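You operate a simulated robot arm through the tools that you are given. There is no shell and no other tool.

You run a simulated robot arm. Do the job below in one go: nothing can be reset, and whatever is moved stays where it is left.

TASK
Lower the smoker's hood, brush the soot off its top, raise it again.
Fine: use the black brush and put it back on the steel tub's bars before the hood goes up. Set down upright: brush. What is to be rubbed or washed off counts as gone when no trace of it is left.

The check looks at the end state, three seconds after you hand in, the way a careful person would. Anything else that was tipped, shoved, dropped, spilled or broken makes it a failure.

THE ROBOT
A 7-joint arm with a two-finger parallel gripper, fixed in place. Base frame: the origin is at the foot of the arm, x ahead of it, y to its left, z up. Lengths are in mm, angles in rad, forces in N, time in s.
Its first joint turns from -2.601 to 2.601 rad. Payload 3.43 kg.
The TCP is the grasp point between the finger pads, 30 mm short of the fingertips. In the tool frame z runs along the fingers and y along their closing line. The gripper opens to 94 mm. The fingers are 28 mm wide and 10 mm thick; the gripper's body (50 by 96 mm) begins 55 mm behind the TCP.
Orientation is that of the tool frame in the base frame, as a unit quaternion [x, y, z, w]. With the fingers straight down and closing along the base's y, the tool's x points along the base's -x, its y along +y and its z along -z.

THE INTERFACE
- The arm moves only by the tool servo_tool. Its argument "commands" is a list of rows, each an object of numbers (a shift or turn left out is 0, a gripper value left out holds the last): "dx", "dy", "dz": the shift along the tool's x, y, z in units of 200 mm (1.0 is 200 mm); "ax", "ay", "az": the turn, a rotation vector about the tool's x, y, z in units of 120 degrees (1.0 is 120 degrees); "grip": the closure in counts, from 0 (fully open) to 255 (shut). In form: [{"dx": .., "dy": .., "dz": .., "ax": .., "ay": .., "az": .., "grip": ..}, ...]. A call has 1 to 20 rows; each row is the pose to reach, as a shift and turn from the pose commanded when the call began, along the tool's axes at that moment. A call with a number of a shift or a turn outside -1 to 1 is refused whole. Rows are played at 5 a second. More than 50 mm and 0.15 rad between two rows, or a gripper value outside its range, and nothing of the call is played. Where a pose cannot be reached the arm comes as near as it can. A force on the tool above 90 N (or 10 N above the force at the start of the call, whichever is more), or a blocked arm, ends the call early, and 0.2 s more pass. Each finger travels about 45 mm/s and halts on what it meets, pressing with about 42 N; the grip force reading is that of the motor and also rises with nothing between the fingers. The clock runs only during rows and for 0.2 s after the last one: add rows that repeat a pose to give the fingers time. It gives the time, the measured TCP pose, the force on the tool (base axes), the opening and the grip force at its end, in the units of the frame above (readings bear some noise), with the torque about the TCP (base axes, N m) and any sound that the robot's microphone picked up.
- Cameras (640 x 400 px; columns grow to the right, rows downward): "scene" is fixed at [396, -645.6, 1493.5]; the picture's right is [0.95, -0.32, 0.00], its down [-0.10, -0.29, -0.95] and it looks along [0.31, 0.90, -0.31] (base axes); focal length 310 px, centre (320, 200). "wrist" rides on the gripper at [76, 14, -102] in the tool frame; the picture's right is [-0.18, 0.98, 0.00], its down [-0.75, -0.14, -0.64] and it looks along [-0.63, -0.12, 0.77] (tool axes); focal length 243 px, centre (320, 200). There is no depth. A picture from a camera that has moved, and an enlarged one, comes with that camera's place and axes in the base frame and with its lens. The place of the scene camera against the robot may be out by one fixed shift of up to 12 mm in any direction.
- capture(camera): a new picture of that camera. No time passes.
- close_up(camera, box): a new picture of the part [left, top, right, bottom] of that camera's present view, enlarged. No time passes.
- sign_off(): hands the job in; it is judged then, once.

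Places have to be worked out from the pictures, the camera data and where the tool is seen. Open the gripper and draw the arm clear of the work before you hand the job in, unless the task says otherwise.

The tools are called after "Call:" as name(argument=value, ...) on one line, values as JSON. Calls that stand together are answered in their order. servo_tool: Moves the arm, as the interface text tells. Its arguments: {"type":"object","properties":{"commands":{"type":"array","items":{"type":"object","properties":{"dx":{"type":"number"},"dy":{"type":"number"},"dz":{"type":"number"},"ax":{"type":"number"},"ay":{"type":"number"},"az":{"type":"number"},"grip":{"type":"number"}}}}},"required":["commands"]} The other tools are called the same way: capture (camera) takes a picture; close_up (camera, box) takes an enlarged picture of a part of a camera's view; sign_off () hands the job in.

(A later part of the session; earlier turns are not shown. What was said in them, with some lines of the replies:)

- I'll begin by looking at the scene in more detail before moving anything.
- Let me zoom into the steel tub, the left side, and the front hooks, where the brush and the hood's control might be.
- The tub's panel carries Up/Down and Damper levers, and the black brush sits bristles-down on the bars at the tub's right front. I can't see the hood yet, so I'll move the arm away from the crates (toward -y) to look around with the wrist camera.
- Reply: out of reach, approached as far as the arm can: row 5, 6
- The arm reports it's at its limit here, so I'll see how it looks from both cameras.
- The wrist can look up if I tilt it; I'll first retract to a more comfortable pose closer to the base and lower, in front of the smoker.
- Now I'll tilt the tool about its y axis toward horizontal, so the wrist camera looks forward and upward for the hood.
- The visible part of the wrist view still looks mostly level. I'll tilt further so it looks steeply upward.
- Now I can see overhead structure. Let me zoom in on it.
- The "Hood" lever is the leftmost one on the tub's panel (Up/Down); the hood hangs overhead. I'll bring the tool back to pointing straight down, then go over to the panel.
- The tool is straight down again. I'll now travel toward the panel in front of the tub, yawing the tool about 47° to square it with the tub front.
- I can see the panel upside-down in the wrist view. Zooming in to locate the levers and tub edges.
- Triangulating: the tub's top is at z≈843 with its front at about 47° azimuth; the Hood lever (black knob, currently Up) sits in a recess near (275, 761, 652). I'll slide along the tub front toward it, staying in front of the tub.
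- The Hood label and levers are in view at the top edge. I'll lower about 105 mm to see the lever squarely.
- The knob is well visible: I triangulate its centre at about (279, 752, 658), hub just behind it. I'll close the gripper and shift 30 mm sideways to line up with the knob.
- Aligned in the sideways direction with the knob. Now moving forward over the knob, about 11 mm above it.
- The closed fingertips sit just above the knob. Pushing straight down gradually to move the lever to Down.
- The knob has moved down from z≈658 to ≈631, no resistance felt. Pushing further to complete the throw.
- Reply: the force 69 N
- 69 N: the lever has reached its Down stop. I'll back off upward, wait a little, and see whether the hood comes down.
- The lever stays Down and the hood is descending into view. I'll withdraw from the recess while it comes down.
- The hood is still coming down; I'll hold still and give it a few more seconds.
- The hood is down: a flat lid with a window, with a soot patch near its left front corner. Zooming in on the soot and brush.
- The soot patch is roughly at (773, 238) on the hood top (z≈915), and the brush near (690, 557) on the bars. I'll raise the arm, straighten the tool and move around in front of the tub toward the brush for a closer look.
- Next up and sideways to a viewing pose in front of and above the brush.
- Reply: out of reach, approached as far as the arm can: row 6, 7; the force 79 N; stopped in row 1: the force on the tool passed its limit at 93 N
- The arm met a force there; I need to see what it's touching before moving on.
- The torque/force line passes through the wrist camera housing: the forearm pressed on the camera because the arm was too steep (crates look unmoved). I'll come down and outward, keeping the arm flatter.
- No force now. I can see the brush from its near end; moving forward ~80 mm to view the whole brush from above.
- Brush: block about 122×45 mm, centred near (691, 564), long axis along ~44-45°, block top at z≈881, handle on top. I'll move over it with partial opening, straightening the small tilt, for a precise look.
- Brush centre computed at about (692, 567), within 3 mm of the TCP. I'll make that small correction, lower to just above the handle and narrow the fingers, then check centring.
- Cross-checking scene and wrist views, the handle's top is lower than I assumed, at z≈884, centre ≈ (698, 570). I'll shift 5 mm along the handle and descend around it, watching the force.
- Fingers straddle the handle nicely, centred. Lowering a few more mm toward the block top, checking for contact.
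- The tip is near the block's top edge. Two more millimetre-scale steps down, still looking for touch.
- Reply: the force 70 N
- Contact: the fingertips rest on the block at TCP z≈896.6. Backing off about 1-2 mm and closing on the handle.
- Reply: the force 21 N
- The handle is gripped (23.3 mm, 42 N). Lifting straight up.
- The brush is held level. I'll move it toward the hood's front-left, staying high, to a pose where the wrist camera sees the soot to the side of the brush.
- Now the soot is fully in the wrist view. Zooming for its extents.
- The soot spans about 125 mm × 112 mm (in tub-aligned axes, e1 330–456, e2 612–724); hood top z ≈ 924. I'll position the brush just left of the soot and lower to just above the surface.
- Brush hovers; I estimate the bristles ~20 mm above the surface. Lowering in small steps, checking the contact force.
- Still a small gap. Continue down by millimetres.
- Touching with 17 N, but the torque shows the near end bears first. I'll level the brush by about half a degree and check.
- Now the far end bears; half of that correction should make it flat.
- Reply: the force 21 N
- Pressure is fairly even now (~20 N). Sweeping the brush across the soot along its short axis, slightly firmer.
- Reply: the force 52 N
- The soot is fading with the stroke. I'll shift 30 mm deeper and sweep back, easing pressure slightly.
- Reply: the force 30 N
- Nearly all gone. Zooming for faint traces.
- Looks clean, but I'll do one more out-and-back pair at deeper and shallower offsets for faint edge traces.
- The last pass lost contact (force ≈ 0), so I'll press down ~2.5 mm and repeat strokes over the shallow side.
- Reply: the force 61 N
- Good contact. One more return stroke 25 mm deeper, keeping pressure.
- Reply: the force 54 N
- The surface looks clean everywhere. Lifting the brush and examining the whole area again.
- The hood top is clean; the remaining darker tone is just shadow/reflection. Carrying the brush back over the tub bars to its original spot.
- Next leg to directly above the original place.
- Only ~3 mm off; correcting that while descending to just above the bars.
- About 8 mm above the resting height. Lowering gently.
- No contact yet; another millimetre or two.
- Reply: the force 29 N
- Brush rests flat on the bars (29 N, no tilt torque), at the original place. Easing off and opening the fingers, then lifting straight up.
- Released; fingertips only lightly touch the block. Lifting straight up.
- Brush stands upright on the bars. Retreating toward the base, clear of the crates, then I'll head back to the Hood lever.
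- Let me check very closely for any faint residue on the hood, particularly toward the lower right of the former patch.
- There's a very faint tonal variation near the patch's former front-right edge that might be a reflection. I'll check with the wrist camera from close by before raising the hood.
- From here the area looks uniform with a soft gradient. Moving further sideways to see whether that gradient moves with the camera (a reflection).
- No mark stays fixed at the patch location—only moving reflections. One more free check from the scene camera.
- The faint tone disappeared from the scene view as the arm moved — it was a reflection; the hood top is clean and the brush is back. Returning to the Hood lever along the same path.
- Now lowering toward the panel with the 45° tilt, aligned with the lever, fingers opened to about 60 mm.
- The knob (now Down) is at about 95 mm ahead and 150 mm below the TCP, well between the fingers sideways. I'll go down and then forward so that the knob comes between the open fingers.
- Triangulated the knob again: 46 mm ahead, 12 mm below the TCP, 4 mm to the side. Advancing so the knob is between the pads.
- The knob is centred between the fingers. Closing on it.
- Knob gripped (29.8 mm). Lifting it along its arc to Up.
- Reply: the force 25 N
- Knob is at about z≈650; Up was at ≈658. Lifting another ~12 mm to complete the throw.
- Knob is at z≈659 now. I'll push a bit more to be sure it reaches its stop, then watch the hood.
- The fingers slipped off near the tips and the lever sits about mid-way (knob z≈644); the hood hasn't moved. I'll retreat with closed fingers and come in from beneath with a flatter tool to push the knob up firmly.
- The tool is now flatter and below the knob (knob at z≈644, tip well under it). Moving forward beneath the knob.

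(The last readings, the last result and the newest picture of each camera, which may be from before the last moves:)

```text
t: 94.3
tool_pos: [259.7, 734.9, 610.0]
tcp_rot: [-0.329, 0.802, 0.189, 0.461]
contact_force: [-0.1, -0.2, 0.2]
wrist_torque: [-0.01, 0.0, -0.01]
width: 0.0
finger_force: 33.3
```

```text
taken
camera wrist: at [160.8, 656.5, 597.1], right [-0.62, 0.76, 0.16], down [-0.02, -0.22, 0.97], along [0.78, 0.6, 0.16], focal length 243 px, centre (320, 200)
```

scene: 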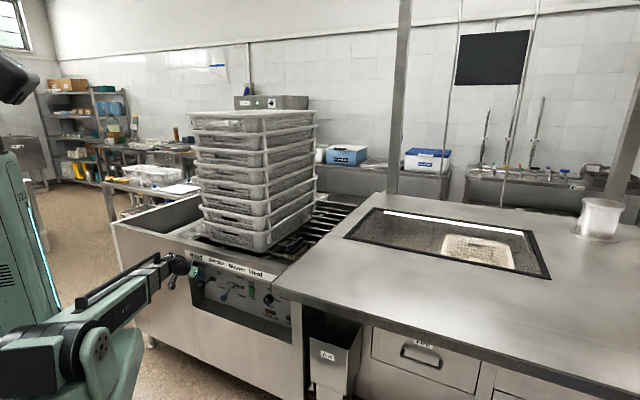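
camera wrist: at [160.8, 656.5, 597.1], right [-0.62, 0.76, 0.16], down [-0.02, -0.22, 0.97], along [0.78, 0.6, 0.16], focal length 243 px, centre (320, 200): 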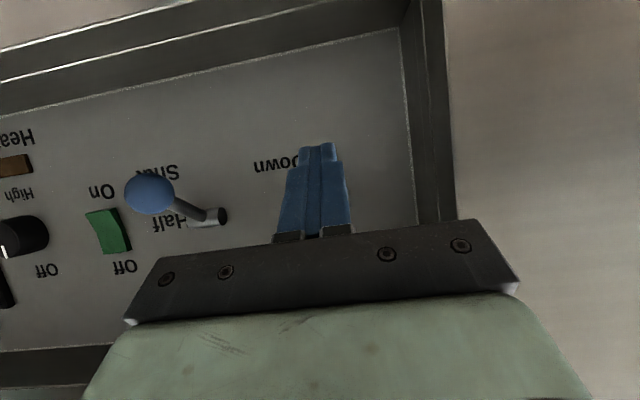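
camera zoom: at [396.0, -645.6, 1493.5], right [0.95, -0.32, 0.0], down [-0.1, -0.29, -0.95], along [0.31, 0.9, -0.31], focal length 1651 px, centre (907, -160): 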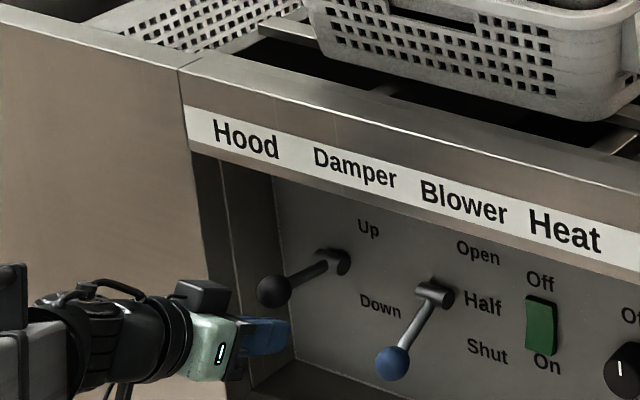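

Tip is under the knob. Pushing up steadily.

Call:
servo_tool(commands=[{"dx": -0.035, "dz": -0.02, "grip": 255}, {"dx": -0.07, "dz": -0.04, "grip": 255}, {"dx": -0.104, "dz": -0.06, "grip": 255}, {"dx": -0.13, "dz": -0.075, "grip": 255}, {"dx": -0.156, "dz": -0.09, "grip": 255}, {"dx": -0.156, "dz": -0.09, "grip": 255}])

Call:
close_up(camera="scene", box=[160, 230, 260, 305])

Call:
capture(camera="scene")

```text
t: 95.7
tool_pos: [260.9, 735.0, 642.3]
tcp_rot: [-0.326, 0.807, 0.189, 0.455]
contact_force: [-14.6, -16.8, -84.2]
wrist_torque: [-1.42, 1.16, -0.36]
width: 0.0
finger_force: 33.3
```

```text
5.33 times, centred on (210, 268) of scene
camera zoom: at [396.0, -645.6, 1493.5], right [0.95, -0.32, 0.0], down [-0.1, -0.29, -0.95], along [0.31, 0.9, -0.31], focal length 1651 px, centre (907, -160)
```

zoom: 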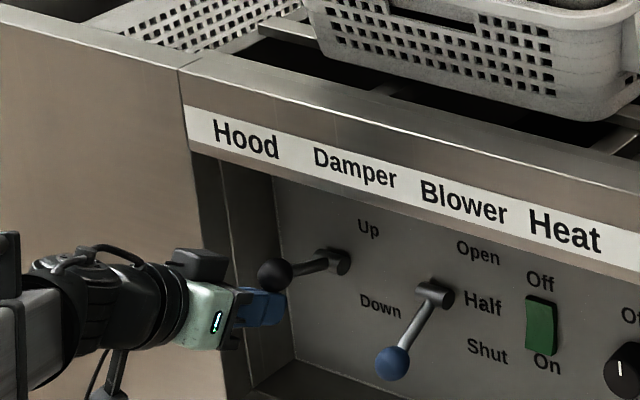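

```text
taken
```

scene: 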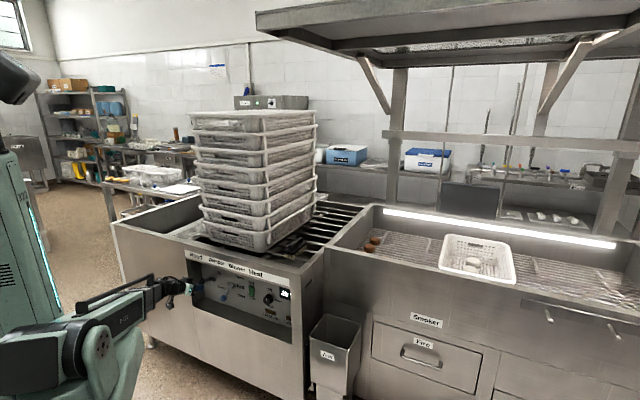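

Lever hit its Up stop and the hood is rising. Backing off: down a bit, then straight back out of the recess.

Call:
servo_tool(commands=[{"dx": 0.04, "dz": 0.023, "grip": 255}, {"dx": 0.09, "dz": 0.05, "grip": 255}, {"dx": 0.16, "dz": -0.06, "grip": 255}, {"dx": 0.23, "dz": -0.18, "grip": 255}, {"dx": 0.28, "dz": -0.27, "grip": 255}, {"dx": 0.28, "dz": -0.27, "grip": 255}])

Call:
capture(camera="scene")

Call:
close_up(camera="scene", box=[160, 230, 260, 305])

```text
t: 97.1
tool_pos: [206.4, 683.0, 626.8]
tcp_rot: [-0.329, 0.802, 0.189, 0.461]
contact_force: [0.1, -0.2, 0.0]
wrist_torque: [-0.03, 0.03, 0.0]
width: 0.0
finger_force: 32.5
```

```text
taken
```

scene: 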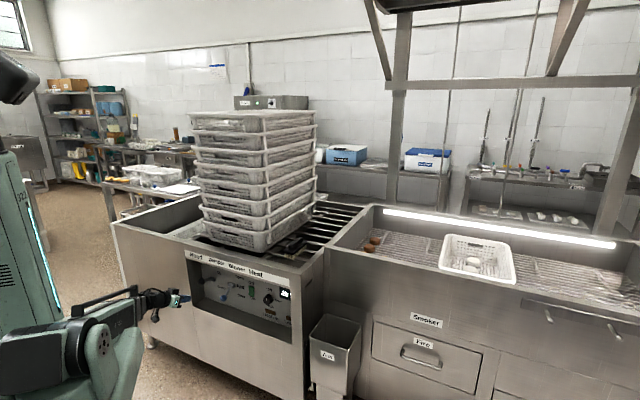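

```text
5.33 times, centred on (210, 268) of scene
camera zoom: at [396.0, -645.6, 1493.5], right [0.95, -0.32, 0.0], down [-0.1, -0.29, -0.95], along [0.31, 0.9, -0.31], focal length 1651 px, centre (907, -160)
```

zoom: 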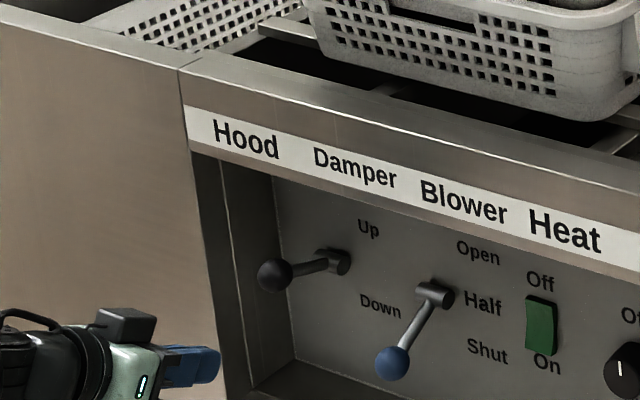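

Lever stays Up and the hood is nearly raised. Opening the gripper and withdrawing to a clear pose in front of the tub.

Call:
servo_tool(commands=[{"dx": -0.08, "dz": -0.047, "ay": 0.0625, "grip": 0}, {"dx": -0.16, "dz": -0.094, "ay": 0.125, "grip": 0}, {"dx": -0.24, "dz": -0.14, "ay": 0.1875, "grip": 0}, {"dx": -0.32, "dz": -0.187, "ay": 0.25, "grip": 0}, {"dx": -0.4, "dz": -0.234, "ay": 0.3125, "grip": 0}, {"dx": -0.48, "dz": -0.28, "ay": 0.375, "grip": 0}, {"dx": -0.57, "dz": -0.33, "ay": 0.4375, "grip": 0}, {"dx": -0.65, "dz": -0.375, "ay": 0.5, "grip": 0}, {"dx": -0.65, "dz": -0.375, "ay": 0.5, "grip": 0}, {"dx": -0.65, "dz": -0.375, "ay": 0.5, "grip": 0}, {"dx": -0.65, "dz": -0.375, "ay": 0.5, "grip": 0}, {"dx": -0.65, "dz": -0.375, "ay": 0.5, "grip": 0}])

Call:
capture(camera="scene")

Call:
close_up(camera="scene", box=[250, 180, 350, 260])

Call:
close_up(camera="scene", box=[360, 0, 640, 200])

```text
t: 99.7
tool_pos: [208.9, 682.1, 777.2]
tcp_rot: [-0.38, 0.925, -0.001, -0.002]
contact_force: [-0.2, -0.5, -0.3]
wrist_torque: [-0.02, 0.0, 0.02]
width: 93.9
finger_force: 0.0
```

```text
taken
```

scene: 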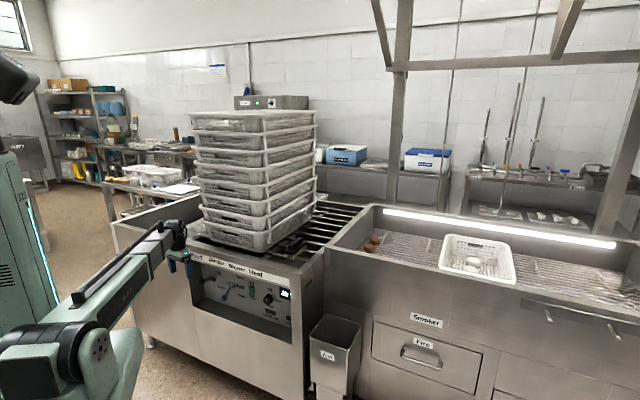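

```text
5.00 times, centred on (300, 220) of scene
camera zoom: at [396.0, -645.6, 1493.5], right [0.95, -0.32, 0.0], down [-0.1, -0.29, -0.95], along [0.31, 0.9, -0.31], focal length 1548 px, centre (420, 100)
```

zoom: 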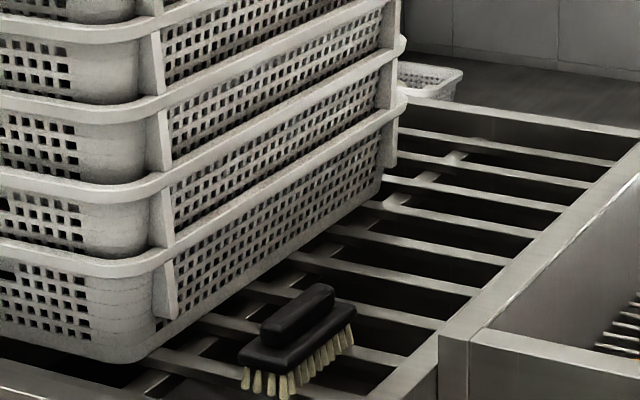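

```text
2.00 times, centred on (500, 100) of scene
camera zoom: at [396.0, -645.6, 1493.5], right [0.95, -0.32, 0.0], down [-0.1, -0.29, -0.95], along [0.31, 0.9, -0.31], focal length 619 px, centre (-40, 400)
```

zoom: 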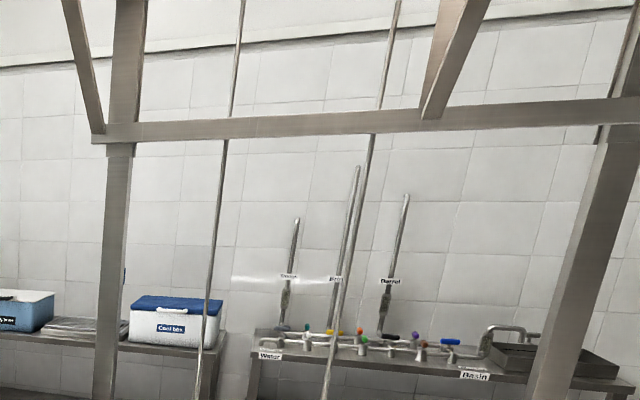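

The hood is back at its original raised height, brush upright on the bars, lever at Up, nothing else disturbed. One last lift to draw the arm further clear, and a final look.

Call:
servo_tool(commands=[{"dz": -0.2, "dx": 0.05, "grip": 0}, {"dz": -0.4, "dx": 0.1, "grip": 0}, {"dz": -0.55, "dx": 0.12, "grip": 0}, {"dz": -0.55, "dx": 0.12, "grip": 0}, {"dz": -0.55, "dx": 0.12, "grip": 0}, {"dz": -0.55, "dx": 0.12, "grip": 0}])

Call:
capture(camera="scene")

Call:
close_up(camera="scene", box=[160, 230, 320, 330])

```text
t: 101.1
tool_pos: [191.8, 665.5, 888.4]
tcp_rot: [-0.38, 0.925, -0.001, -0.003]
contact_force: [0.1, -0.8, 0.9]
wrist_torque: [-0.01, -0.03, 0.0]
width: 94.1
finger_force: 0.0
```

```text
taken
```

scene: 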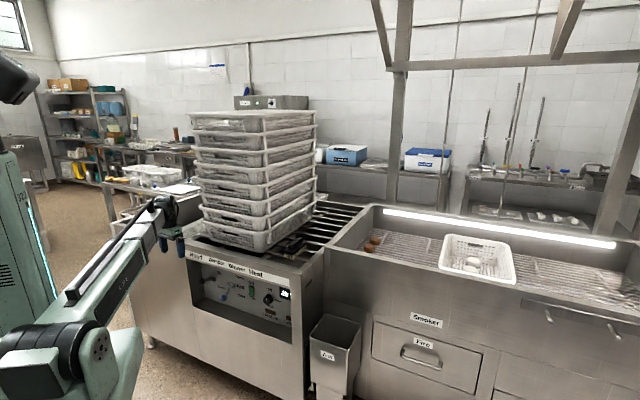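

```text
4.00 times, centred on (240, 280) of scene
camera zoom: at [396.0, -645.6, 1493.5], right [0.95, -0.32, 0.0], down [-0.1, -0.29, -0.95], along [0.31, 0.9, -0.31], focal length 1238 px, centre (640, -120)
```

zoom: 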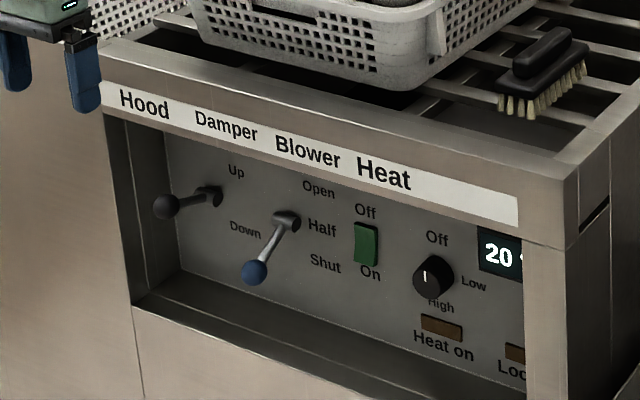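

Everything is in order: the hood is raised with its lever at Up and its top was brushed clean. The brush stands upright on the tub's bars, the gripper is open and the arm is clear. Handing in.

Call:
sign_off()

```text
The job is handed in.
```

The job is done and handed in. I lowered the hood, brushed the soot off its top with the black brush, and stood the brush upright on the steel tub's bars. Only then did I raise the hood again.

- **Soot:** I saw no trace left after several strokes. A faint dark tone showed up in one view, but it disappeared when the arm moved, so I took it for a reflection.
- **Hood:** it is back at its starting height, with the Hood lever at Up.
- **Lever slip:** on the first try at raising the hood, the gripper slipped off the lever knob about halfway. I then pushed the knob up from below until it reached its stop.
- **Crates:** the arm briefly read a force above its 90 N limit while passing in front of the stacked crates. The readings pointed to the arm pressing on its own camera, and the crates had not moved in the pictures.

The other controls, the crates and the smoker's contents looked unchanged in the last picture. The gripper is open and the arm is clear of the work.
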